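You operate a simulated robot arm through the tools that you are given. There is no shell and no other tool. Be economical: measure what you need, move in short steps, check, and stop when the job is done.

The job below is to be done with a simulated two-armed robot. You get a single attempt, and the scene is never put back.

## Task
Stack the boxes Day 5, Day 6, Day 7 from the bottom up, then roll the blue dolly home.
Fine: the three brown boxes on that dolly; home is its floor mark; the pile stands on the dolly; tow bar up before rolling; brake on at the end.

Only the result counts: the job must be done as asked and must still hold three seconds after the hand-in. Knocking over, shifting, dropping, spilling or breaking anything else fails it.

## Robot
Two 7-joint arms with two-finger parallel grippers on one trunk, on a base that drives. Base frame: it is fixed to the floor where the robot stands at the start and does not move with it; the origin is under the middle of the robot, x ahead of it, y to its left, z up. Lengths are in mm, angles in rad, forces in N, time in s.
The left shoulder is at the start at [70, 177, 1120], the right one opposite. With the tool pointing down near the work surface each hand reaches from about 100 to 680 mm from the robot's upright axis, wherever it stands, measured 20 degrees to its own side. Places, roughly: blue dolly [600, -300, 400]; blue dolly brake [300, -600, 800]; top of the blue dolly [600, -300, 600]; tow bar [500, 100, 500]. Payload 3.43 kg a hand.
The TCP of each hand is the grasp point between the finger pads, 30 mm short of the fingertips. In the tool frame z runs along the fingers and y along their closing line. The gripper opens to 94 mm. The fingers are 28 mm wide and 10 mm thick; the gripper's body (50 by 96 mm) begins 55 mm behind the TCP.
Orientation is told as [roll, pitch, yaw] about the base's x, y, z axes, in that order, counted from this pose: with the fingers straight down and closing along the base's y, the tool's x points along the base's -x, its y along +y and its z along -z.

## Interface
- The arms move only by the tool drive_tool. It takes "left_increments", "right_increments" or both (then of equal length, played together; a hand with none holds still); each is a list of rows, each a list of 7 numbers: the shift along the tool's x, y, z in mm, then the turn, a rotation vector about the tool's x, y, z in rad, then the gripper command, from -1 (shut) to 1 (fully open), values between in proportion. In form: [[dx, dy, dz, ax, ay, az, jaw], ...]. A call has 1 to 8 rows; each row shifts and turns the commanded pose from where the row before left it, along the tool's axes as they then stand. Each row takes 0.2 s and may step no farther than 50 mm and 0.15 rad from the row before; otherwise, or with a gripper value out of range, the whole call is refused. Where a pose cannot be reached the arm comes as near as it can. A force on the tool above 90 N (or 10 N above the force at the start of the call, whichever is more), or a blocked arm, ends the call early, and 0.2 s more pass. The fingers move at their own pace (about 153 mm/s each) and stop on an object; they squeeze with about 26 N. The grip force told is the motor's: it shows also when the fingers shut on nothing. Time passes only in rows, and 0.2 s behind the last, so rows that do not move let the fingers close. The reply holds the time, the measured pose of the TCP, the force on the tool along the base axes, the opening and the grip force, in the units named above and with some noise, with the torque about the TCP (base axes, N m) and any sound that the robot's microphone picked up, and new pictures: "views" is both (left out), scene, wrist or none (wrist: the cameras of the hands that moved).
- Cameras (640 x 400 px; columns grow to the right, rows downward): "scene" is now at [122.8, -24.3, 1423]; the picture's right is [-0.35, -0.94, -0.00], its down [-0.75, 0.28, -0.60] and it looks along [0.56, -0.21, -0.80] (base axes); focal length 267 px, centre (320, 200). "left" rides on the left gripper at [76, -14, -103] in its tool frame; the picture's right is [0.18, 0.98, 0.00], its down [-0.75, 0.14, -0.64] and it looks along [-0.63, 0.12, 0.77] (tool axes); focal length 243 px, centre (320, 200). "right" rides on the right gripper at [76, 14, -103] in its tool frame; the picture's right is [-0.18, 0.98, 0.00], its down [-0.75, -0.14, -0.64] and it looks along [-0.63, -0.12, 0.77] (tool axes); focal length 243 px, centre (320, 200). There is no depth. A picture from a camera that has moved, and an enlarged one, comes with that camera's place and axes in the base frame and with its lens. The place of the scene camera against the robot may be out by one fixed shift of up to 18 mm in any direction.
- move_column(by): slides the trunk up (or, below 0, down) by that many mm; the arms and the scene camera ride with it, the base frame stays. It gives what a move gives, with no picture.
- base_move(legs): drives the robot by 1 to 6 legs, each [ahead, turn to the left] in mm and rad, along the robot's own axes; the way and the turn of a leg run together, so that a leg with both is an arc; at most 1500 mm and 3.142 rad a leg. The arms and the cameras ride along, it lands a little off, and it stops where it bumps. It gives what a move gives, and a new picture of the scene camera.
- turn_head(pan, tilt): turns the head with the scene camera to pan (to the left, within 1.501 rad either way) and tilt (down, from -0.506 to 1.204), counted from straight ahead of the robot. It gives what a move gives, and a new picture of the scene camera.
- enlarge(camera, box): a new picture of the part [left, top, right, bottom] of that camera's present view, enlarged. No time passes.
- sign_off(): hands the job in; it is judged then, once.

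Go step by step. Nothing tells you exact positions but the pictures and the camera data: compare them with the known pose of the tool, close in by small moves and look again before you grip or let go. The budget is 120 turns and 260 pictures, counting those below and the enlarged ones. Unless the task says otherwise, let go and move clear before handing in, and close with one line.

The tools are called after "Request:" as name(argument=value, ...) on one line, values as JSON. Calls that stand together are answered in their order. drive_tool: Moves the arms, as the interface text tells. Its arguments: {"type":"object","properties":{"left_increments":{"type":"array"},"right_increments":{"type":"array"},"views":{"type":"string","enum":["both","scene","wrist","none"]}},"required":[]} The other tools are called the same way: move_column (by) slides the trunk up or down; base_move (legs) drives the base; turn_head (pan, tilt) turns the head that bears the scene camera; enlarge (camera, box) takes an enlarged picture of a part of a camera's view; sign_off () hands the job in.

At the start:

```text
clock: 0.0
left_ee_pos: [480.6, -97.0, 1141.3]
left_ee_rot: [0.0, 0.001, 0.001]
left_force: [0.1, 0.0, -0.3]
left_wrist_torque: [-0.04, -0.03, 0.01]
left_opening: 94.2
left_gripper_force: 0.0
right_ee_pos: [345.0, -430.2, 1078.7]
right_ee_rot: [-0.001, -0.001, -0.002]
right_force: [-0.7, -0.7, 0.2]
right_wrist_torque: [-0.02, 0.02, -0.04]
right_opening: 93.8
right_gripper_force: 0.0
trunk travel left (down, up): [-700.0, 140.0]
robot x, y, heading: [-2.8, 2.1, 0.001]
head pan, tilt: [-0.363, 0.922]
```

scene: 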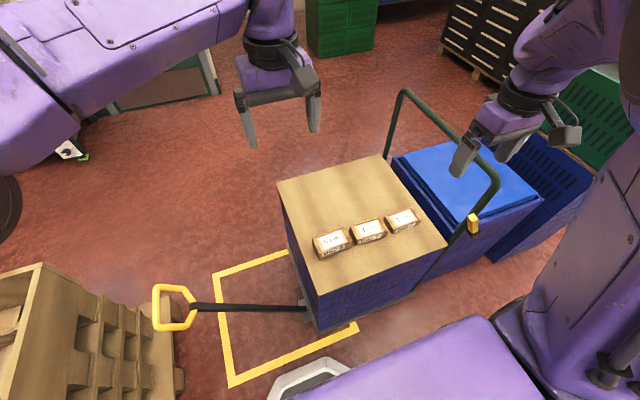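
right: 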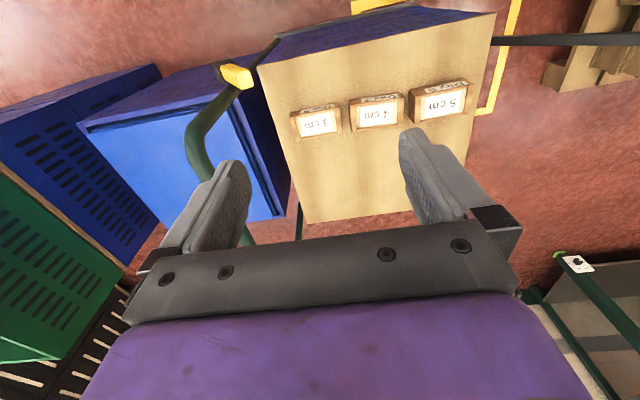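
left: 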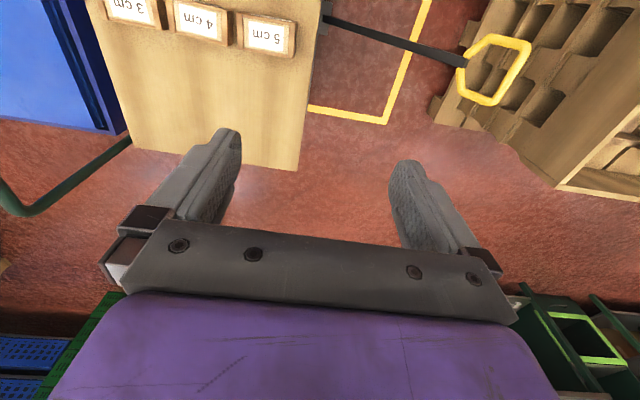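

The blue dolly carries a board with three small brown boxes, and its tow bar lies to the left beside a yellow floor mark. I'll zoom in to read the labels and find the brake.

Request:
enlarge(camera="scene", box=[270, 180, 450, 290])

Request:
enlarge(camera="right", box=[200, 40, 500, 228])

Request:
enlarge(camera="scene", box=[130, 200, 370, 400])

```text
3.56 times, centred on (360, 235) of scene
camera zoom: at [122.8, -24.3, 1423.0], right [-0.35, -0.94, 0.0], down [-0.75, 0.28, -0.6], along [0.56, -0.21, -0.8], focal length 948 px, centre (178, 76)
```

zoom: 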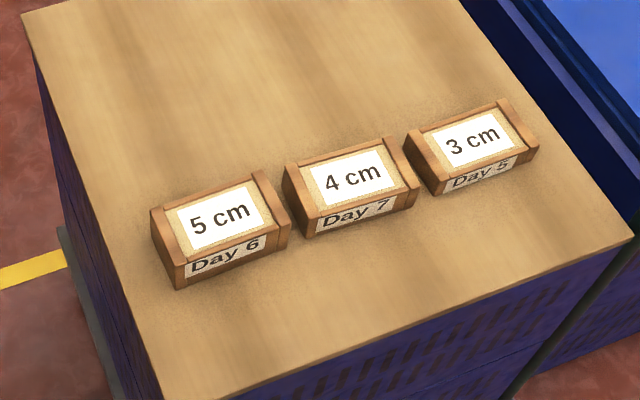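

```text
2.13 times, centred on (350, 134) of right
camera zoom: at [269.2, -414.8, 1181.0], right [0.18, 0.98, 0.0], down [0.75, -0.14, 0.64], along [0.63, -0.12, -0.77], focal length 516 px, centre (256, 340)
```

zoom: 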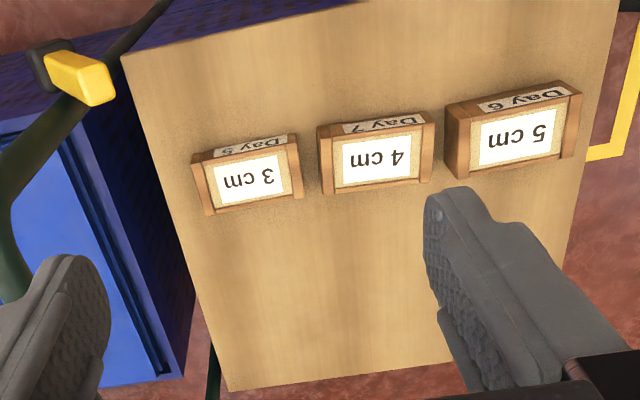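

```text
2.00 times, centred on (250, 300) of scene
camera zoom: at [122.8, -24.3, 1423.0], right [-0.35, -0.94, 0.0], down [-0.75, 0.28, -0.6], along [0.56, -0.21, -0.8], focal length 533 px, centre (460, 0)
```

zoom: 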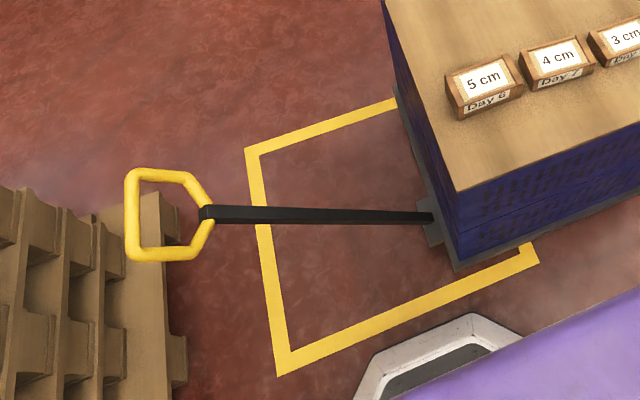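

Request:
enlarge(camera="scene", box=[380, 80, 540, 280])

Request:
enlarge(camera="right", box=[170, 40, 330, 140])

Request:
turn_head(pan=-0.9, tilt=0.8)

```text
2.00 times, centred on (460, 180) of scene
camera zoom: at [122.8, -24.3, 1423.0], right [-0.35, -0.94, 0.0], down [-0.75, 0.28, -0.6], along [0.56, -0.21, -0.8], focal length 533 px, centre (40, 240)
```

zoom: 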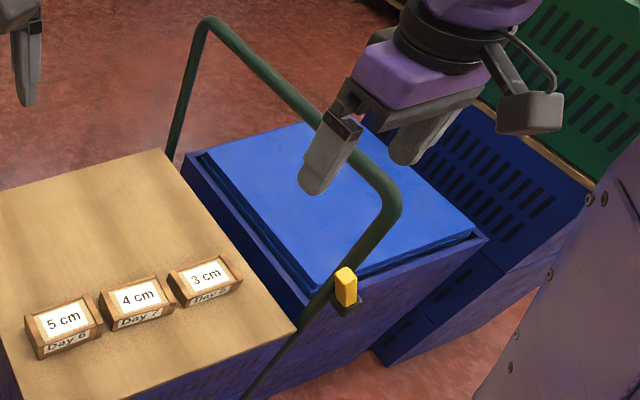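

```text
4.00 times, centred on (250, 90) of right
camera zoom: at [269.2, -414.8, 1181.0], right [0.18, 0.98, 0.0], down [0.75, -0.14, 0.64], along [0.63, -0.12, -0.77], focal length 970 px, centre (600, 640)
```

zoom: 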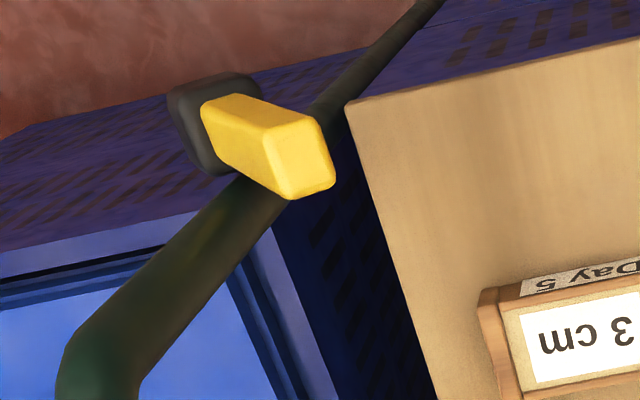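

```text
clock: 1.0
left_ee_pos: [480.2, -96.9, 1142.0]
left_ee_rot: [0.0, 0.0, 0.001]
left_force: [0.7, 0.9, 0.1]
left_wrist_torque: [0.03, 0.01, 0.0]
left_opening: 93.7
left_gripper_force: 0.0
right_ee_pos: [347.0, -430.1, 1077.7]
right_ee_rot: [-0.002, -0.002, -0.002]
right_force: [-0.4, 0.0, 0.3]
right_wrist_torque: [-0.02, -0.01, 0.02]
right_opening: 93.8
right_gripper_force: 0.0
trunk travel left (down, up): [-700.0, 140.0]
robot x, y, heading: [0.3, 3.4, 0.001]
head pan, tilt: [-0.901, 0.799]
camera scene: at [103.6, -61.1, 1432.5], right [-0.78, -0.62, 0.0], down [-0.45, 0.56, -0.7], along [0.43, -0.55, -0.72], focal length 267 px, centre (320, 200)
```

scene: 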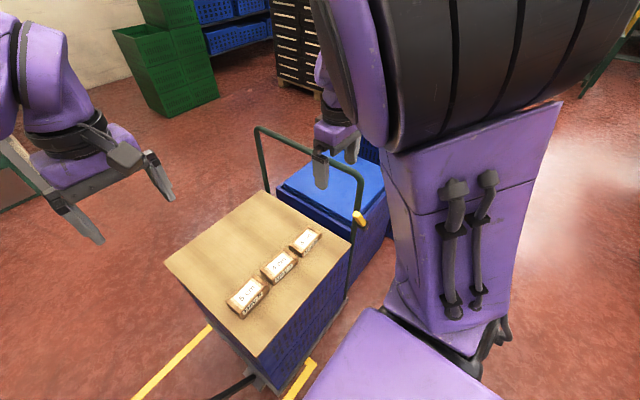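

The three boxes sit around x≈480 with tops near z≈668: Day 6 at y≈-200, Day 7 at y≈-328 and Day 5 at y≈-458. The brake lever is near [333,-545,815] and the tow handle near [457,284,650]. I'll move the left hand aside and turn the right hand so it closes along x.

Request:
drive_tool(left_increments=[[0, 45, 0, 0, 0, 0, 1], [0, 45, 0, 0, 0, 0, 1], [0, 45, 0, 0, 0, 0, 1], [0, 45, 0, 0, 0, 0, 1], [0, 45, 0, 0, 0, 0, 1], [0, 45, 0, 0, 0, 0, 1], [0, 45, 0, 0, 0, 0, 1], [0, 45, 0, 0, 0, 0, 1]], right_increments=[[0, 0, 0, 0, 0, 0.15, 1], [0, 0, 0, 0, 0, 0.15, 1], [0, 0, 0, 0, 0, 0.15, 1], [0, 0, 0, 0, 0, 0.15, 1], [0, 0, 0, 0, 0, 0.15, 1], [0, 0, 0, 0, 0, 0.15, 1], [0, 0, 0, 0, 0, 0.15, 1], [0, 0, 0, 0, 0, 0.15, 1]], views="none")

Request:
drive_tool(right_increments=[[0, 0, 0, 0, 0, 0.125, 1], [0, 0, 0, 0, 0, 0.125, 1], [0, 0, 0, 0, 0, 0.1208, 1], [30, 40, -10, 0, 0, 0, 1], [30, 40, -10, 0, 0, 0, 1], [0, 0, 0, 0, 0, 0, 1]], views="both")

```text
clock: 2.8
left_ee_pos: [481.0, 194.0, 1140.4]
left_ee_rot: [0.003, 0.0, -0.001]
left_force: [-0.2, -0.4, 0.7]
left_wrist_torque: [0.03, 0.01, -0.03]
left_opening: 94.2
left_gripper_force: 0.2
left hand out of reach, approached as far as the arm can: row 7, 8
right_ee_pos: [347.8, -430.3, 1078.2]
right_ee_rot: [0.002, 0.0, -1.202]
right_force: [-0.1, -0.2, 0.1]
right_wrist_torque: [0.03, 0.02, -0.03]
right_opening: 94.1
right_gripper_force: 0.0
trunk travel left (down, up): [-700.0, 140.0]
robot x, y, heading: [-1.7, -4.5, -0.002]
head pan, tilt: [-0.901, 0.799]
```

```text
refused: row 4 steps farther than a row can; nothing moved
```

The left hand is clear. Next I finish the yaw and carry the right hand over Day 6, using smaller steps.

Request:
drive_tool(right_increments=[[0, 0, 0, 0, 0, 0.125, 1], [0, 0, 0, 0, 0, 0.125, 1], [0, 0, 0, 0, 0, 0.1188, 1], [38, 22, 22, 0, 0, 0, 1], [38, 22, 22, 0, 0, 0, 1], [38, 22, 22, 0, 0, 0, 1], [38, 22, 22, 0, 0, 0, 1], [38, 22, 22, 0, 0, 0, 1]], views="wrist")

Request:
turn_head(pan=-0.4, tilt=0.95)

```text
clock: 4.6
left_ee_pos: [481.0, 195.9, 1141.2]
left_ee_rot: [-0.001, 0.001, -0.001]
left_force: [0.9, -0.3, -0.9]
left_wrist_torque: [0.03, 0.0, 0.01]
left_opening: 94.2
left_gripper_force: 0.0
right_ee_pos: [458.4, -236.8, 967.4]
right_ee_rot: [0.0, -0.002, -1.57]
right_force: [-0.3, -0.7, -0.2]
right_wrist_torque: [-0.01, 0.01, -0.02]
right_opening: 93.9
right_gripper_force: 0.1
trunk travel left (down, up): [-700.0, 140.0]
robot x, y, heading: [-1.3, -4.7, -0.004]
head pan, tilt: [-0.901, 0.799]
camera right: at [471.6, -160.7, 1070.7], right [0.98, -0.18, 0.0], down [-0.14, -0.75, 0.64], along [-0.12, -0.63, -0.77], focal length 243 px, centre (320, 200)
```

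right: 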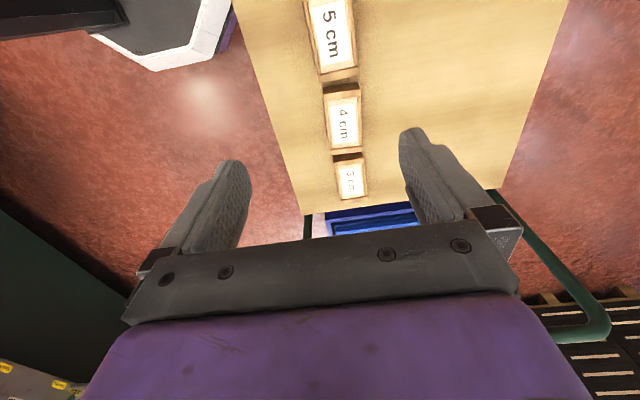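

```text
clock: 5.5
left_ee_pos: [480.8, 195.5, 1141.0]
left_ee_rot: [0.001, 0.0, -0.001]
left_force: [-0.1, 0.1, -0.4]
left_wrist_torque: [0.01, 0.02, -0.02]
left_opening: 93.9
left_gripper_force: 0.1
right_ee_pos: [456.2, -238.0, 968.0]
right_ee_rot: [0.001, 0.001, -1.569]
right_force: [1.0, -0.9, 0.0]
right_wrist_torque: [-0.02, -0.02, -0.03]
right_opening: 93.9
right_gripper_force: 0.1
trunk travel left (down, up): [-700.0, 140.0]
robot x, y, heading: [-2.5, -0.6, 0.002]
head pan, tilt: [-0.4, 0.949]
camera scene: at [120.4, -26.1, 1421.0], right [-0.39, -0.92, 0.0], down [-0.75, 0.32, -0.58], along [0.54, -0.23, -0.81], focal length 267 px, centre (320, 200)
```

scene: 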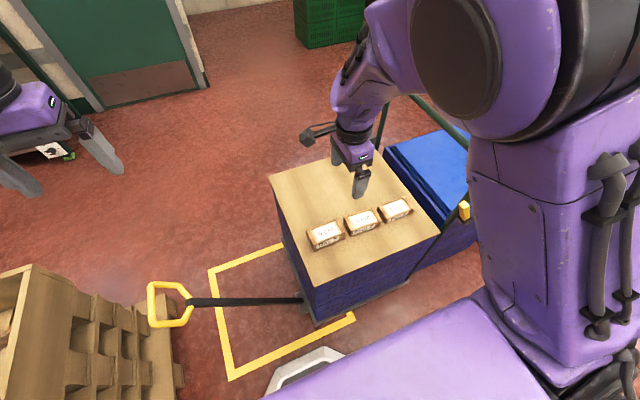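

The boxes are aligned with the board, so I descend above Day 6 for a closer look.

Request:
drive_tool(right_increments=[[12, 8, 42, 0, 0, 0, 1], [12, 8, 42, 0, 0, 0, 1], [12, 7, 42, 0, 0, 0, 1], [0, 0, 42, 0, 0, 0, 1], [0, 0, 0, 0, 0, 0, 1]], views="both")

```text
clock: 6.7
left_ee_pos: [479.0, 195.6, 1141.5]
left_ee_rot: [0.001, 0.001, 0.0]
left_force: [-0.1, 0.6, -0.2]
left_wrist_torque: [-0.03, -0.02, 0.01]
left_opening: 93.8
left_gripper_force: 0.1
right_ee_pos: [478.2, -202.5, 800.0]
right_ee_rot: [0.002, -0.001, -1.567]
right_force: [0.4, 0.6, 0.5]
right_wrist_torque: [0.04, -0.01, -0.01]
right_opening: 93.9
right_gripper_force: 0.0
trunk travel left (down, up): [-700.0, 140.0]
robot x, y, heading: [0.8, 3.8, 0.0]
head pan, tilt: [-0.4, 0.949]
camera scene: at [119.4, -25.7, 1421.1], right [-0.39, -0.92, 0.0], down [-0.75, 0.32, -0.58], along [0.54, -0.23, -0.81], focal length 267 px, centre (320, 200)
camera right: at [492.3, -126.5, 903.5], right [0.98, -0.18, 0.0], down [-0.14, -0.75, 0.64], along [-0.12, -0.63, -0.77], focal length 243 px, centre (320, 200)
```

scene: 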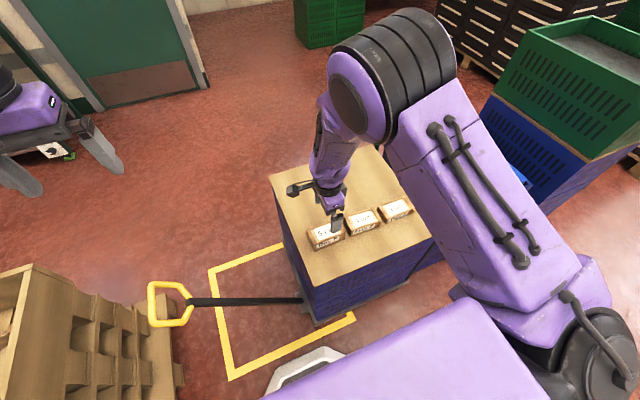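
right: 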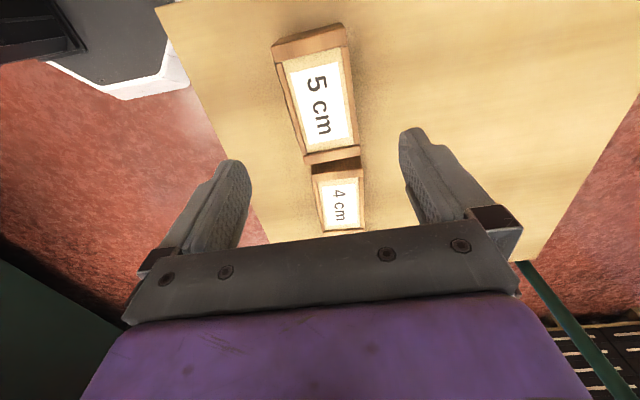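

Request:
enlarge(camera="right", box=[250, 10, 410, 240])

Request:
enlarge(camera="scene", box=[290, 180, 430, 270])

```text
1.74 times, centred on (330, 125) of right
camera zoom: at [492.3, -126.5, 903.5], right [0.98, -0.18, 0.0], down [-0.14, -0.75, 0.64], along [-0.12, -0.63, -0.77], focal length 422 px, centre (303, 330)
```

zoom: 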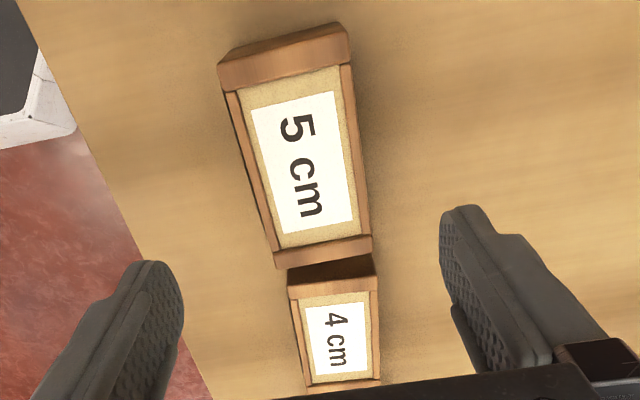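

```text
4.44 times, centred on (360, 225) of scene
camera zoom: at [119.4, -25.7, 1421.1], right [-0.39, -0.92, 0.0], down [-0.75, 0.32, -0.58], along [0.54, -0.23, -0.81], focal length 1185 px, centre (142, 89)
```

zoom: 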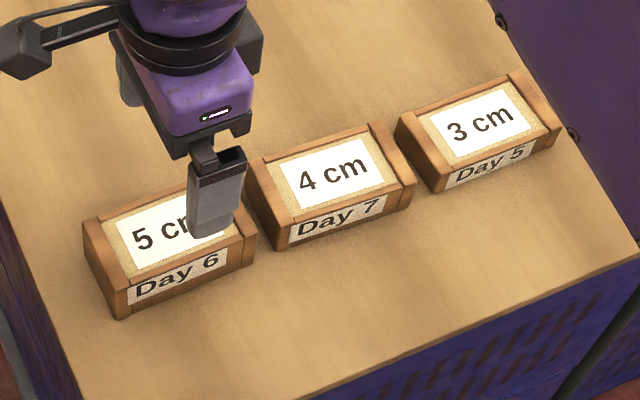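

Day 6 spans about x 447–508 and y -147 to -262, with its top near z 667. I descend so the tips reach about 25 mm below its top, then grip.

Request:
drive_tool(right_increments=[[-1, 0, 40, 0, 0, 0, 1], [-1, 0, 40, 0, 0, 0, 1], [0, 0, 30, 0, 0, 0, 1], [0, 0, 17, 0, 0, 0, 1], [0, 0, 0, 0, 0, 0, 1]], views="both")

Request:
enlarge(camera="scene", box=[290, 180, 430, 270])

```text
clock: 7.9
left_ee_pos: [478.2, 195.3, 1140.4]
left_ee_rot: [0.0, -0.001, 0.001]
left_force: [0.6, 0.8, -0.4]
left_wrist_torque: [0.0, -0.01, -0.02]
left_opening: 94.2
left_gripper_force: 0.0
right_ee_pos: [479.4, -204.5, 672.4]
right_ee_rot: [0.0, 0.0, -1.569]
right_force: [-0.6, -0.6, 0.3]
right_wrist_torque: [0.01, 0.02, 0.03]
right_opening: 93.9
right_gripper_force: 0.0
trunk travel left (down, up): [-700.0, 140.0]
robot x, y, heading: [0.1, 0.7, 0.0]
head pan, tilt: [-0.4, 0.949]
camera scene: at [120.0, -25.8, 1421.0], right [-0.39, -0.92, 0.0], down [-0.75, 0.32, -0.58], along [0.54, -0.23, -0.81], focal length 267 px, centre (320, 200)
camera right: at [493.2, -128.1, 776.1], right [0.98, -0.18, 0.0], down [-0.14, -0.75, 0.64], along [-0.12, -0.63, -0.77], focal length 243 px, centre (320, 200)
```

scene: 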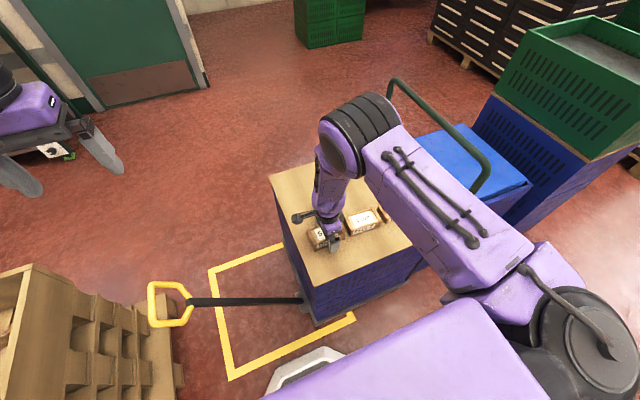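
right: 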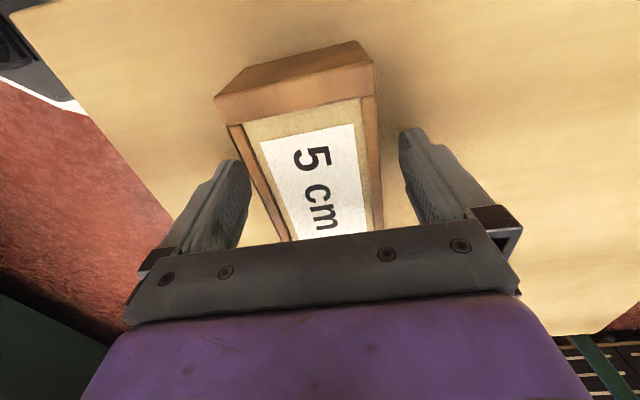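

```text
4.44 times, centred on (360, 225) of scene
camera zoom: at [120.0, -25.8, 1421.0], right [-0.39, -0.92, 0.0], down [-0.75, 0.32, -0.58], along [0.54, -0.23, -0.81], focal length 1185 px, centre (142, 89)
```

zoom: 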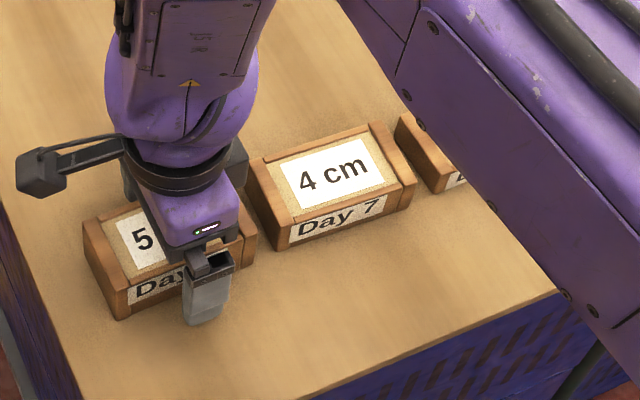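

The fingers straddle Day 6 with clearance on both sides, so I grip it and lift.

Request:
drive_tool(right_increments=[[0, 0, 0, 0, 0, 0, -1], [0, 0, 0, 0, 0, 0, -1], [0, 0, 0, 0, 0, 0, -1]], views="none")

Request:
drive_tool(right_increments=[[0, 0, -20, 0, 0, 0, -1], [0, 0, -40, 0, 0, 0, -1], [0, 0, -40, 0, 0, 0, -1], [0, 0, 0, 0, 0, 0, -1]], views="both")

```text
clock: 8.7
left_ee_pos: [479.5, 195.3, 1140.2]
left_ee_rot: [0.0, 0.0, 0.0]
left_force: [0.4, -0.4, 0.1]
left_wrist_torque: [-0.01, 0.0, -0.01]
left_opening: 94.0
left_gripper_force: 0.0
right_ee_pos: [480.2, -204.2, 672.5]
right_ee_rot: [0.002, 0.0, -1.569]
right_force: [1.3, -0.8, 0.1]
right_wrist_torque: [-0.11, 0.02, 0.05]
right_opening: 64.5
right_gripper_force: 25.7
trunk travel left (down, up): [-700.0, 140.0]
robot x, y, heading: [-1.8, 3.7, -0.0]
head pan, tilt: [-0.4, 0.949]
```

```text
clock: 9.7
left_ee_pos: [480.9, 195.0, 1140.2]
left_ee_rot: [-0.001, 0.0, 0.0]
left_force: [0.8, -0.2, 0.5]
left_wrist_torque: [-0.02, 0.01, 0.01]
left_opening: 93.9
left_gripper_force: 0.1
right_ee_pos: [480.3, -206.2, 771.9]
right_ee_rot: [0.0, 0.0, -1.569]
right_force: [0.9, -0.6, -3.2]
right_wrist_torque: [0.0, 0.01, -0.02]
right_opening: 64.0
right_gripper_force: 25.7
trunk travel left (down, up): [-700.0, 140.0]
robot x, y, heading: [2.9, 0.6, -0.001]
head pan, tilt: [-0.4, 0.949]
camera scene: at [121.4, -26.4, 1420.9], right [-0.39, -0.92, 0.0], down [-0.75, 0.32, -0.58], along [0.54, -0.23, -0.81], focal length 267 px, centre (320, 200)
camera right: at [493.7, -128.9, 875.8], right [0.98, -0.18, 0.0], down [-0.14, -0.75, 0.64], along [-0.12, -0.63, -0.77], focal length 243 px, centre (320, 200)
```

scene: 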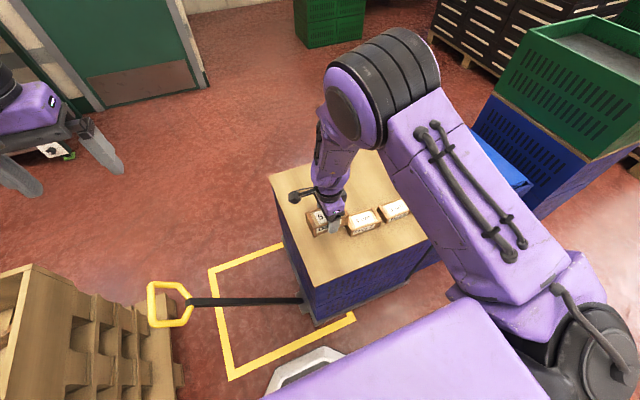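
right: 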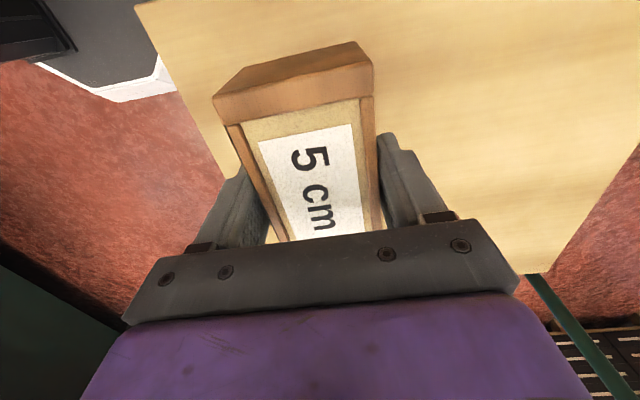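

Day 6 is held (64 mm wide, about 3 N). Before placing it I go to a spot where the wrist camera can see Day 5 beside the held box, to measure it accurately.

Request:
drive_tool(right_increments=[[0, 0, -28, 0, 0, 0, -1], [-37, -26, 0, 0, 0, 0, -1], [-37, -26, 0, 0, 0, 0, -1], [-37, -26, 0, 0, 0, 0, -1], [-37, -26, 0, 0, 0, 0, -1], [-37, -26, 0, 0, 0, 0, -1], [0, 0, 0, 0, 0, 0, -1]], views="both")

Request:
enlarge(camera="right", box=[360, 20, 600, 170])

```text
clock: 11.3
left_ee_pos: [480.7, 195.9, 1139.5]
left_ee_rot: [-0.002, 0.002, 0.0]
left_force: [-0.1, 1.5, -0.1]
left_wrist_torque: [-0.02, 0.0, -0.01]
left_opening: 93.7
left_gripper_force: 0.1
right_ee_pos: [350.4, -389.9, 800.7]
right_ee_rot: [0.0, 0.0, -1.568]
right_force: [-0.3, 0.8, -1.5]
right_wrist_torque: [0.02, 0.02, -0.01]
right_opening: 64.0
right_gripper_force: 26.0
trunk travel left (down, up): [-700.0, 140.0]
robot x, y, heading: [-0.8, 0.6, -0.002]
head pan, tilt: [-0.4, 0.949]
camera scene: at [121.2, -25.1, 1420.9], right [-0.39, -0.92, 0.0], down [-0.75, 0.32, -0.58], along [0.54, -0.23, -0.81], focal length 267 px, centre (320, 200)
camera right: at [363.0, -314.1, 903.5], right [0.98, -0.18, 0.0], down [-0.14, -0.75, 0.64], along [-0.12, -0.63, -0.77], focal length 243 px, centre (320, 200)
```

scene: 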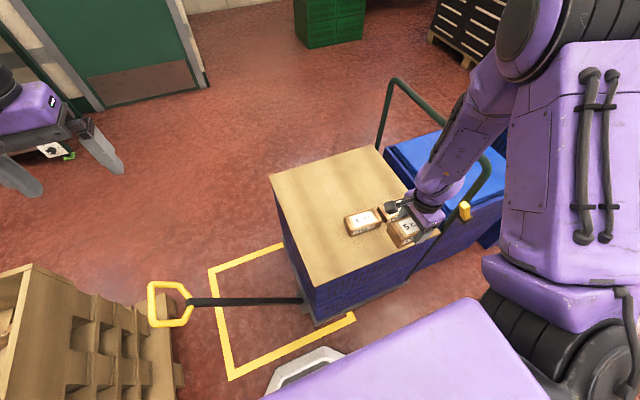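
right: 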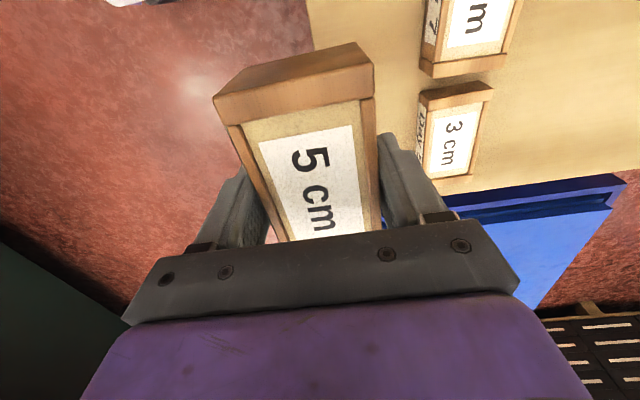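

```text
2.67 times, centred on (480, 95) of right
camera zoom: at [363.0, -314.1, 903.5], right [0.98, -0.18, 0.0], down [-0.14, -0.75, 0.64], along [-0.12, -0.63, -0.77], focal length 647 px, centre (-107, 480)
```

zoom: 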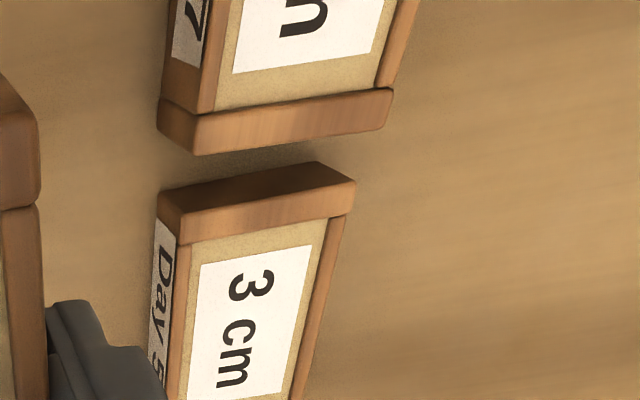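

Working from two views, the box heights match their labels (30, 50 and 40 mm). The board is near z 622, and Day 5 is centred near (480,-459) with its top at about 652. I move over it, descend and check.

Request:
drive_tool(right_increments=[[-16, 32, 0, 0, 0, 0, -1], [-16, 32, 0, 0, 0, 0, -1], [-17, 33, 0, 0, 0, 0, -1], [-17, 33, 0, 0, 0, 0, -1], [0, 0, 40, 0, 0, 0, -1], [0, 0, 35, 0, 0, 0, -1], [0, 0, 0, 0, 0, 0, -1]], views="both")

Request:
enlarge(camera="scene", box=[330, 160, 470, 270])

```text
clock: 12.9
left_ee_pos: [479.4, 195.0, 1141.3]
left_ee_rot: [0.001, 0.001, 0.001]
left_force: [0.7, 0.3, 0.4]
left_wrist_torque: [-0.01, -0.06, 0.0]
left_opening: 94.0
left_gripper_force: 0.1
right_ee_pos: [479.0, -455.2, 726.1]
right_ee_rot: [0.002, -0.001, -1.569]
right_force: [0.4, -0.5, -1.9]
right_wrist_torque: [-0.02, -0.01, 0.0]
right_opening: 64.5
right_gripper_force: 26.1
trunk travel left (down, up): [-700.0, 140.0]
robot x, y, heading: [-1.1, -2.2, 0.001]
head pan, tilt: [-0.4, 0.949]
camera scene: at [120.2, -25.8, 1421.0], right [-0.39, -0.92, 0.0], down [-0.75, 0.32, -0.58], along [0.54, -0.23, -0.81], focal length 267 px, centre (320, 200)
camera right: at [493.7, -379.5, 829.5], right [0.98, -0.18, 0.0], down [-0.14, -0.75, 0.64], along [-0.12, -0.63, -0.77], focal length 243 px, centre (320, 200)
```

scene: 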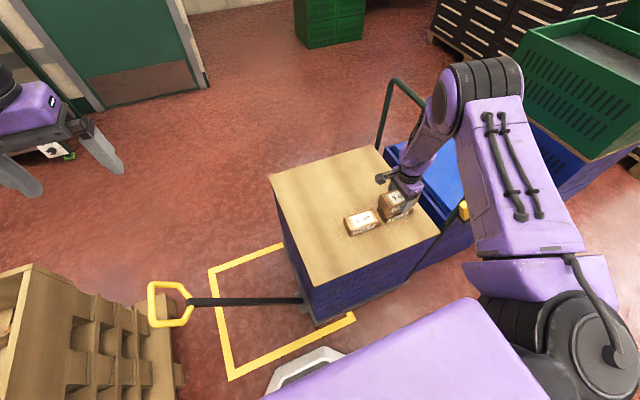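
right: 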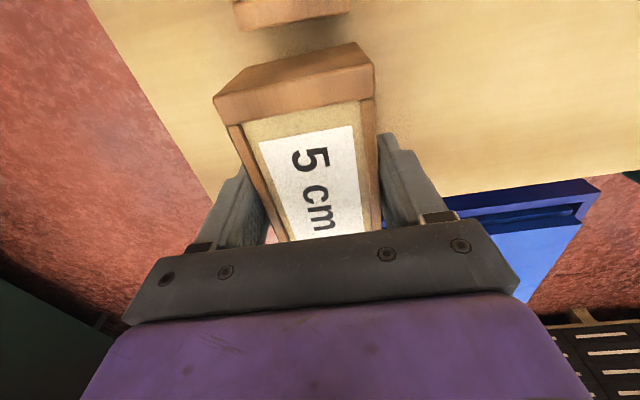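

```text
3.64 times, centred on (400, 215) of scene
camera zoom: at [120.2, -25.8, 1421.0], right [-0.39, -0.92, 0.0], down [-0.75, 0.32, -0.58], along [0.54, -0.23, -0.81], focal length 970 px, centre (29, 146)
```

zoom: 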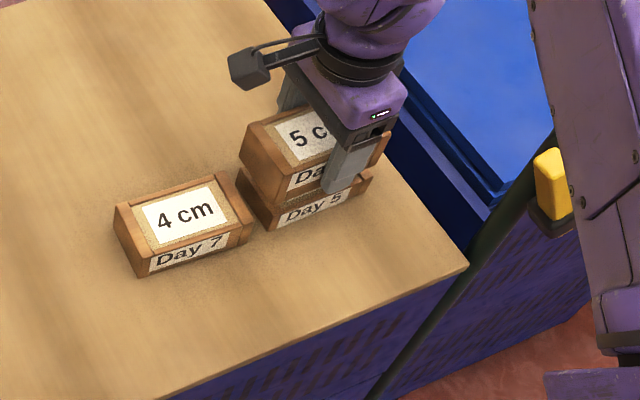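

Request:
enlarge(camera="scene", box=[375, 180, 425, 215])

```text
11.43 times, centred on (400, 198) of scene
camera zoom: at [120.2, -25.8, 1421.0], right [-0.39, -0.92, 0.0], down [-0.75, 0.32, -0.58], along [0.54, -0.23, -0.81], focal length 3048 px, centre (-594, 229)
```

zoom: 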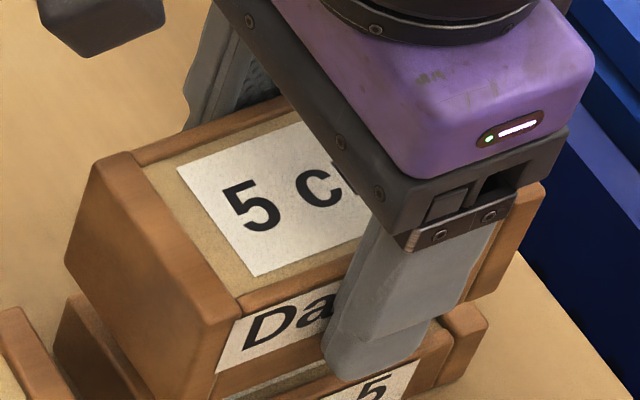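

Comparing the edges, Day 6 sits about 7 mm too far toward +y. I shift it 5 mm and lower it gently, watching the force.

Request:
drive_tool(right_increments=[[-5, 2, 0, 0, 0, 0, -1], [0, 0, 10, 0, 0, 0, -1], [0, 0, 6, 0, 0, 0, -1], [0, 0, 0, 0, 0, 0, -1]], views="scene")

Request:
enlarge(camera="scene", box=[375, 180, 425, 215])

```text
clock: 13.9
left_ee_pos: [479.7, 193.9, 1140.7]
left_ee_rot: [0.0, 0.0, -0.001]
left_force: [0.4, 0.0, 0.8]
left_wrist_torque: [0.0, 0.07, 0.03]
left_opening: 94.1
left_gripper_force: 0.0
right_ee_pos: [481.7, -461.4, 709.2]
right_ee_rot: [0.0, -0.001, -1.569]
right_force: [0.0, -0.5, -1.3]
right_wrist_torque: [0.0, 0.01, 0.01]
right_opening: 64.5
right_gripper_force: 25.7
trunk travel left (down, up): [-700.0, 140.0]
robot x, y, heading: [-1.6, -2.5, 0.001]
head pan, tilt: [-0.4, 0.949]
camera scene: at [120.5, -26.3, 1421.0], right [-0.39, -0.92, 0.0], down [-0.75, 0.32, -0.58], along [0.54, -0.23, -0.81], focal length 267 px, centre (320, 200)
```

scene: 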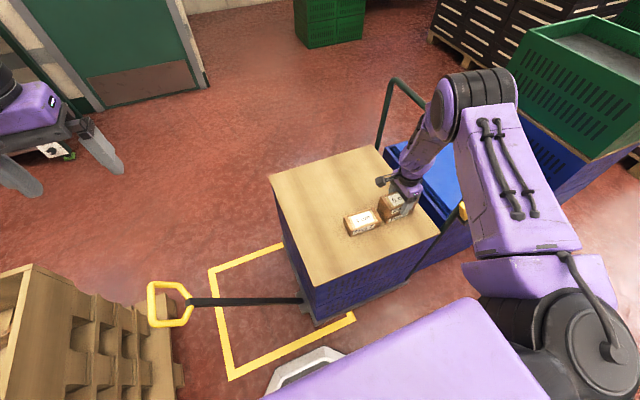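

```text
11.43 times, centred on (400, 198) of scene
camera zoom: at [120.5, -26.3, 1421.0], right [-0.39, -0.92, 0.0], down [-0.75, 0.32, -0.58], along [0.54, -0.23, -0.81], focal length 3048 px, centre (-594, 229)
```

zoom: 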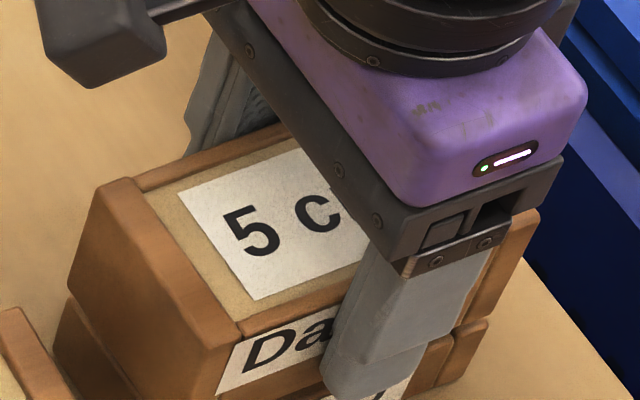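

It is nearly aligned. I lower in 2 mm steps until contact.

Request:
drive_tool(right_increments=[[0, 0, 2, 0, 0, 0, -1], [0, 0, 2, 0, 0, 0, -1], [0, 0, 1.5, 0, 0, 0, -1], [0, 0, 0, 0, 0, 0, -1]], views="none")

```text
clock: 14.9
left_ee_pos: [480.0, 195.8, 1141.1]
left_ee_rot: [0.0, 0.0, 0.002]
left_force: [0.5, -0.4, -0.3]
left_wrist_torque: [0.03, -0.03, -0.01]
left_opening: 94.0
left_gripper_force: 0.1
right_ee_pos: [482.5, -461.0, 704.3]
right_ee_rot: [0.0, -0.001, -1.568]
right_force: [0.5, -0.8, -1.8]
right_wrist_torque: [0.01, -0.05, -0.02]
right_opening: 64.1
right_gripper_force: 26.3
trunk travel left (down, up): [-700.0, 140.0]
robot x, y, heading: [2.9, 0.6, -0.001]
head pan, tilt: [-0.4, 0.949]
```

Request:
drive_tool(right_increments=[[0, 0, 1, 0, 0, 0, -1], [0, 0, 1, 0, 0, 0, -1], [0, 0, 0, 0, 0, 0, -1]], views="none")

```text
clock: 15.7
left_ee_pos: [478.2, 195.4, 1140.1]
left_ee_rot: [0.001, 0.0, -0.001]
left_force: [-0.2, -0.6, -0.6]
left_wrist_torque: [-0.01, 0.06, 0.01]
left_opening: 94.2
left_gripper_force: 0.0
right_ee_pos: [480.6, -460.4, 703.1]
right_ee_rot: [0.001, 0.0, -1.567]
right_force: [-0.1, -1.3, 2.5]
right_wrist_torque: [0.07, 0.16, 0.08]
right_opening: 63.9
right_gripper_force: 25.8
trunk travel left (down, up): [-700.0, 140.0]
robot x, y, heading: [-0.4, 1.5, -0.003]
head pan, tilt: [-0.4, 0.949]
```

The force shows contact, so I release and rise, heading for Day 7 at about (480,-327).

Request:
drive_tool(right_increments=[[0, 0, 0.5, 0, 0, 0, -0.6], [0, 0, 0, 0, 0, 0, 1], [0, 0, 0, 0, 0, 0, 1], [0, 0, -30, 0, 0, 0, 1], [0, 0, -45, 0, 0, 0, 1], [35, 0, -20, 0, 0, 0, 1], [45, 0, 0, 0, 0, 0, 1], [45, 0, 0, 0, 0, 0, 1]], views="both")

Request:
enlarge(camera="scene", box=[330, 160, 470, 270])

Request:
enlarge(camera="right", box=[250, 10, 410, 240])

```text
clock: 17.5
left_ee_pos: [479.3, 197.3, 1140.2]
left_ee_rot: [-0.001, -0.001, -0.003]
left_force: [-0.2, 0.2, 0.1]
left_wrist_torque: [-0.04, 0.03, 0.01]
left_opening: 94.1
left_gripper_force: 0.0
right_ee_pos: [481.2, -334.3, 797.2]
right_ee_rot: [0.002, -0.002, -1.568]
right_force: [-0.1, 0.1, 0.1]
right_wrist_torque: [-0.03, 0.03, 0.01]
right_opening: 93.8
right_gripper_force: 0.0
trunk travel left (down, up): [-700.0, 140.0]
robot x, y, heading: [-1.7, -0.4, 0.0]
head pan, tilt: [-0.4, 0.949]
camera scene: at [120.2, -24.1, 1421.0], right [-0.39, -0.92, 0.0], down [-0.75, 0.32, -0.58], along [0.54, -0.23, -0.81], focal length 267 px, centre (320, 200)
camera right: at [494.9, -257.9, 901.7], right [0.98, -0.18, 0.0], down [-0.14, -0.75, 0.64], along [-0.12, -0.63, -0.77], focal length 243 px, centre (320, 200)
```

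scene: 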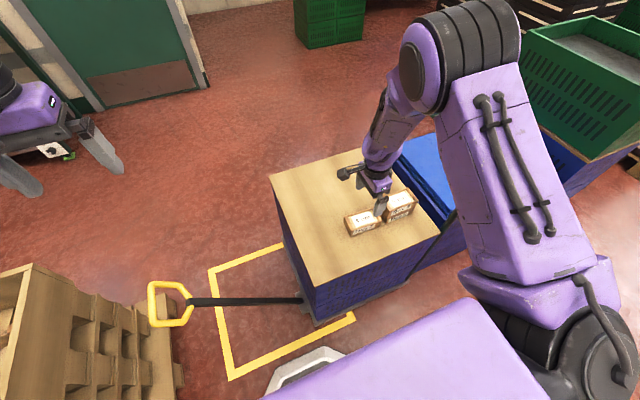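
right: 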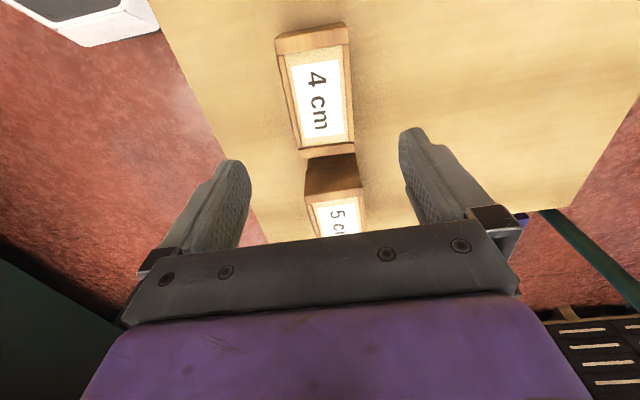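

```text
3.64 times, centred on (400, 215) of scene
camera zoom: at [120.2, -24.1, 1421.0], right [-0.39, -0.92, 0.0], down [-0.75, 0.32, -0.58], along [0.54, -0.23, -0.81], focal length 970 px, centre (29, 146)
```

zoom: 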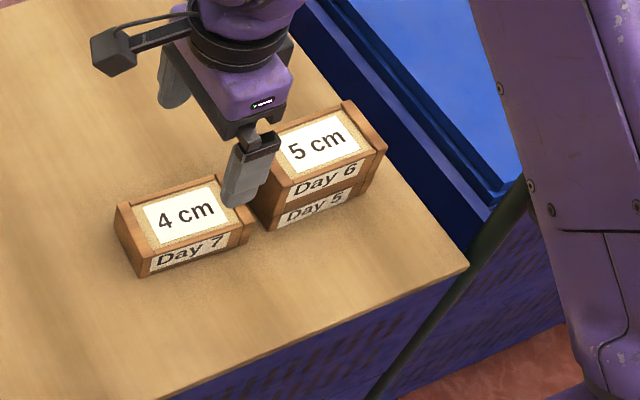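

```text
1.74 times, centred on (330, 125) of right
camera zoom: at [494.9, -257.9, 901.7], right [0.98, -0.18, 0.0], down [-0.14, -0.75, 0.64], along [-0.12, -0.63, -0.77], focal length 422 px, centre (303, 330)
```

zoom: 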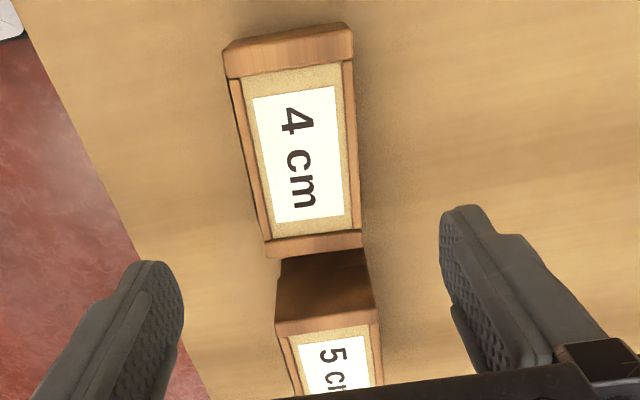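

The stack so far is well aligned. Day 7 is centred near (480,-331) with its top at about 662, so I descend and grip it.

Request:
drive_tool(right_increments=[[3, -1, 45, 0, 0, 0, 1], [0, 0, 45, 0, 0, 0, 1], [0, 0, 28, 0, 0, 0, 1], [0, 0, 15, 0, 0, 0, 1], [0, 0, 0, 0, 0, 0, 1], [0, 0, 0, 0, 0, 0, -1], [0, 0, 0, 0, 0, 0, -1], [0, 0, 0, 0, 0, 0, -1]], views="both")

```text
clock: 19.3
left_ee_pos: [479.9, 195.5, 1140.5]
left_ee_rot: [0.002, -0.001, -0.002]
left_force: [-0.4, -0.2, -0.3]
left_wrist_torque: [0.04, -0.02, -0.01]
left_opening: 94.0
left_gripper_force: 0.1
right_ee_pos: [480.2, -333.4, 663.2]
right_ee_rot: [0.001, -0.001, -1.571]
right_force: [0.4, -1.1, 4.7]
right_wrist_torque: [0.14, -0.14, -0.11]
right_opening: 64.7
right_gripper_force: 25.9
trunk travel left (down, up): [-700.0, 140.0]
robot x, y, heading: [-0.7, 1.9, 0.0]
head pan, tilt: [-0.4, 0.949]
camera scene: at [119.8, -25.8, 1421.1], right [-0.39, -0.92, 0.0], down [-0.75, 0.32, -0.58], along [0.54, -0.23, -0.81], focal length 267 px, centre (320, 200)
camera right: at [494.0, -256.4, 767.5], right [0.98, -0.18, 0.0], down [-0.14, -0.75, 0.64], along [-0.12, -0.63, -0.77], focal length 243 px, centre (320, 200)
```

scene: 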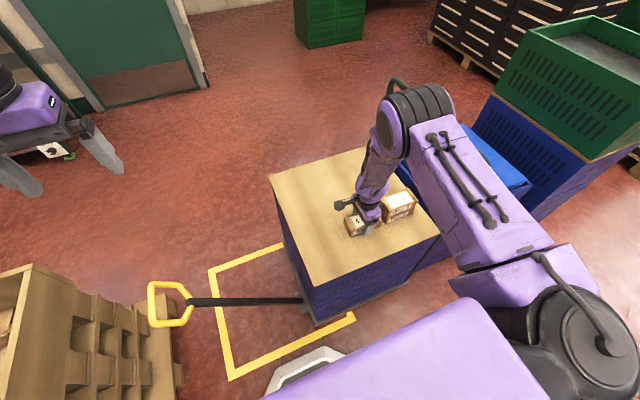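
right: 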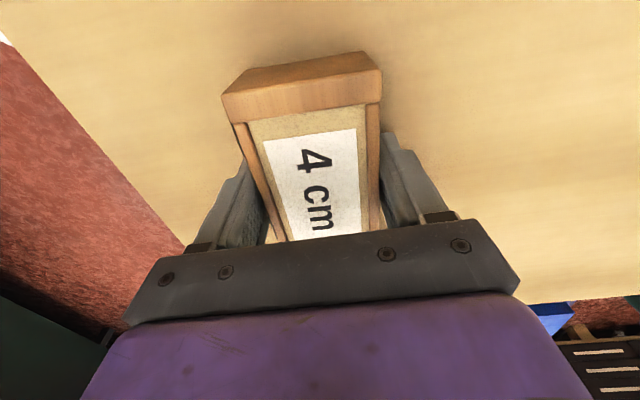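

Day 7 is gripped. I lift it, carry it over the stack and stop about 10 mm above it.

Request:
drive_tool(right_increments=[[0, 0, -20, 0, 0, 0, -1], [0, 0, -45, 0, 0, 0, -1], [0, 0, -45, 0, 0, 0, -1], [-42, 0, 0, 0, 0, 0, -1], [-43, 0, 0, 0, 0, 0, -1], [-43, 0, 0, 0, 0, 0, -1], [0, 0, 18, 0, 0, 0, -1], [0, 0, 0, 0, 0, 0, -1]], views="scene")

Request:
enlarge(camera="scene", box=[375, 175, 425, 220])

```text
clock: 21.1
left_ee_pos: [478.9, 195.5, 1141.5]
left_ee_rot: [0.0, 0.0, 0.0]
left_force: [0.2, 0.0, 0.6]
left_wrist_torque: [-0.02, -0.04, -0.01]
left_opening: 93.9
left_gripper_force: 0.0
right_ee_pos: [479.7, -459.6, 756.6]
right_ee_rot: [0.002, 0.0, -1.569]
right_force: [0.0, 0.2, -0.9]
right_wrist_torque: [0.02, -0.03, 0.02]
right_opening: 64.3
right_gripper_force: 25.7
trunk travel left (down, up): [-700.0, 140.0]
robot x, y, heading: [-0.2, 0.6, 0.002]
head pan, tilt: [-0.4, 0.949]
camera scene: at [120.1, -25.9, 1421.0], right [-0.39, -0.92, 0.0], down [-0.75, 0.32, -0.58], along [0.54, -0.23, -0.81], focal length 267 px, centre (320, 200)
```

scene: 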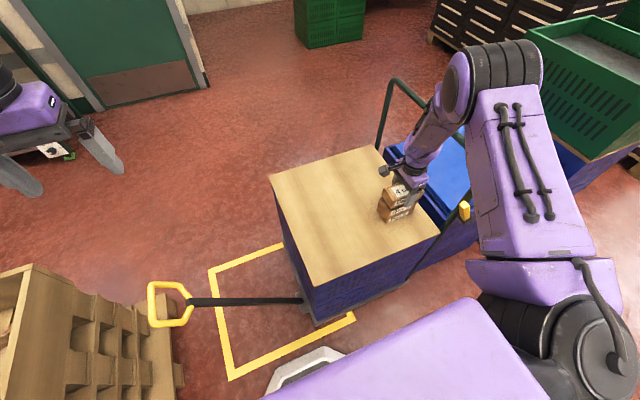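

```text
8.89 times, centred on (400, 198) of scene
camera zoom: at [120.1, -25.9, 1421.0], right [-0.39, -0.92, 0.0], down [-0.75, 0.32, -0.58], along [0.54, -0.23, -0.81], focal length 2371 px, centre (-391, 222)
```

zoom: 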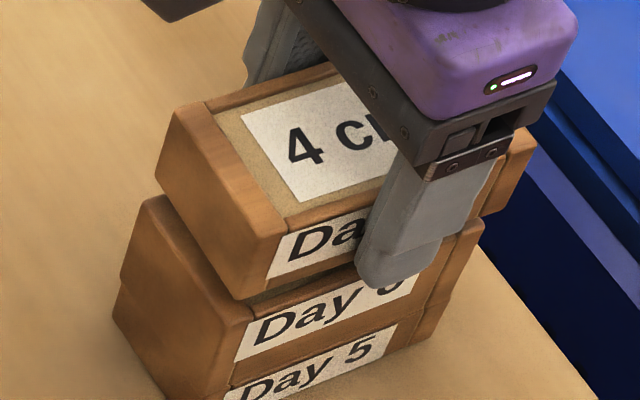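

Alignment is good to about 2–3 mm. I lower gently.

Request:
drive_tool(right_increments=[[2, 0, 6, 0, 0, 0, -1], [0, 0, 3, 0, 0, 0, -1], [0, 0, 2, 0, 0, 0, -1], [0, 0, 0, 0, 0, 0, -1]], views="none")

Request:
drive_tool(right_increments=[[0, 0, 1, 0, 0, 0, -1], [0, 0, 1, 0, 0, 0, -1], [0, 0, 0, 0, 0, 0, -1]], views="none")

```text
clock: 22.1
left_ee_pos: [480.0, 195.6, 1140.7]
left_ee_rot: [-0.001, -0.001, 0.0]
left_force: [0.1, 1.0, -0.5]
left_wrist_torque: [0.0, -0.03, -0.01]
left_opening: 93.9
left_gripper_force: 0.0
right_ee_pos: [480.5, -459.7, 745.6]
right_ee_rot: [-0.001, 0.0, -1.569]
right_force: [-0.1, -0.2, -1.2]
right_wrist_torque: [0.0, 0.01, -0.02]
right_opening: 64.4
right_gripper_force: 26.2
trunk travel left (down, up): [-700.0, 140.0]
robot x, y, heading: [-2.8, 2.0, 0.005]
head pan, tilt: [-0.4, 0.949]
```

```text
clock: 22.9
left_ee_pos: [480.3, 195.5, 1141.2]
left_ee_rot: [0.001, 0.001, 0.0]
left_force: [-0.3, -0.4, 0.4]
left_wrist_torque: [-0.01, -0.02, 0.0]
left_opening: 93.9
left_gripper_force: 0.1
right_ee_pos: [480.6, -458.4, 745.0]
right_ee_rot: [0.003, -0.004, -1.568]
right_force: [0.6, -2.6, 7.9]
right_wrist_torque: [0.05, 0.01, -0.08]
right_opening: 63.8
right_gripper_force: 26.3
trunk travel left (down, up): [-700.0, 140.0]
robot x, y, heading: [-2.2, 0.6, -0.0]
head pan, tilt: [-0.4, 0.949]
```

Contact is clear. I release, rise and move clear, then inspect.

Request:
drive_tool(right_increments=[[0, 0, -0.5, 0, 0, 0, -0.6], [0, 0, 0, 0, 0, 0, 0.8], [0, 0, 0, 0, 0, 0, 1], [0, 0, -40, 0, 0, 0, 1], [0, 0, -45, 0, 0, 0, 1], [20, -10, -40, 0, 0, 0, 1], [0, -30, -35, 0, 0, 0, 1]], views="both")

Request:
enlarge(camera="scene", box=[330, 160, 500, 270])

```text
clock: 24.5
left_ee_pos: [476.9, 197.1, 1141.0]
left_ee_rot: [-0.001, -0.001, 0.001]
left_force: [-1.2, 0.8, 0.6]
left_wrist_torque: [0.02, -0.02, 0.02]
left_opening: 94.0
left_gripper_force: 0.1
right_ee_pos: [438.1, -438.8, 904.7]
right_ee_rot: [0.002, 0.0, -1.57]
right_force: [-0.9, -0.2, 0.4]
right_wrist_torque: [-0.02, 0.0, -0.01]
right_opening: 94.2
right_gripper_force: 0.1
trunk travel left (down, up): [-700.0, 140.0]
robot x, y, heading: [-0.2, 1.7, 0.003]
head pan, tilt: [-0.4, 0.949]
camera scene: at [117.5, -25.7, 1421.2], right [-0.39, -0.92, 0.0], down [-0.75, 0.32, -0.58], along [0.54, -0.23, -0.81], focal length 267 px, centre (320, 200)
camera right: at [451.8, -362.1, 1007.9], right [0.98, -0.18, 0.0], down [-0.14, -0.75, 0.64], along [-0.12, -0.63, -0.77], focal length 243 px, centre (320, 200)
```

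scene: 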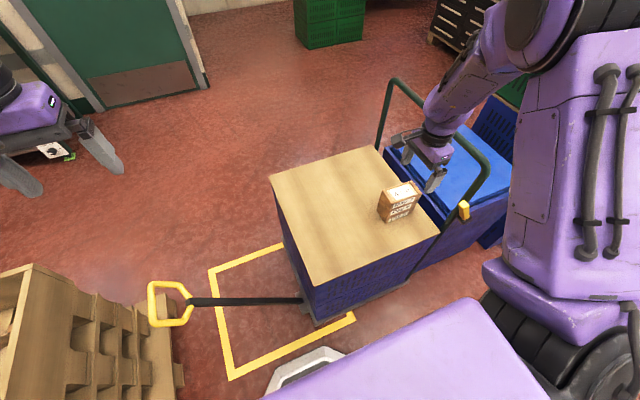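
right: 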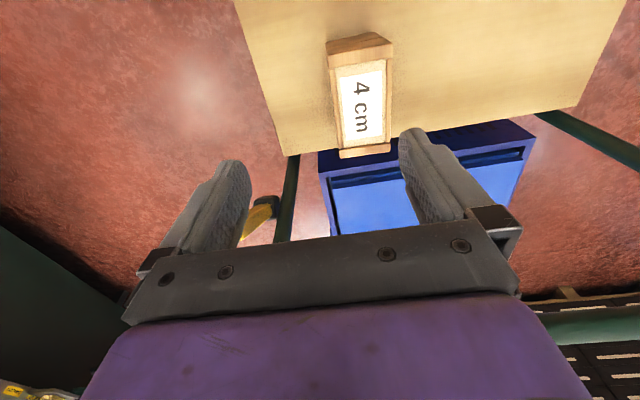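

```text
3.64 times, centred on (415, 215) of scene
camera zoom: at [117.5, -25.7, 1421.2], right [-0.39, -0.92, 0.0], down [-0.75, 0.32, -0.58], along [0.54, -0.23, -0.81], focal length 970 px, centre (-26, 146)
```

zoom: 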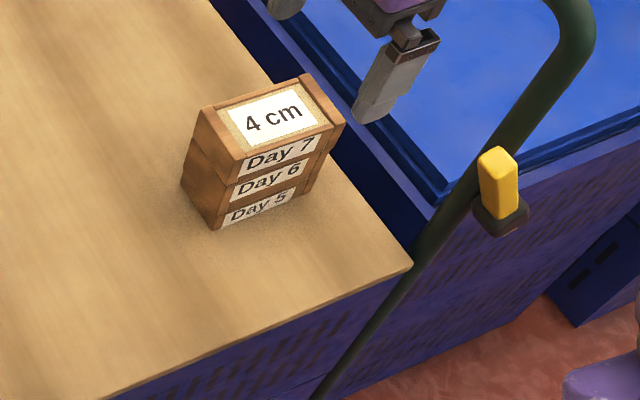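

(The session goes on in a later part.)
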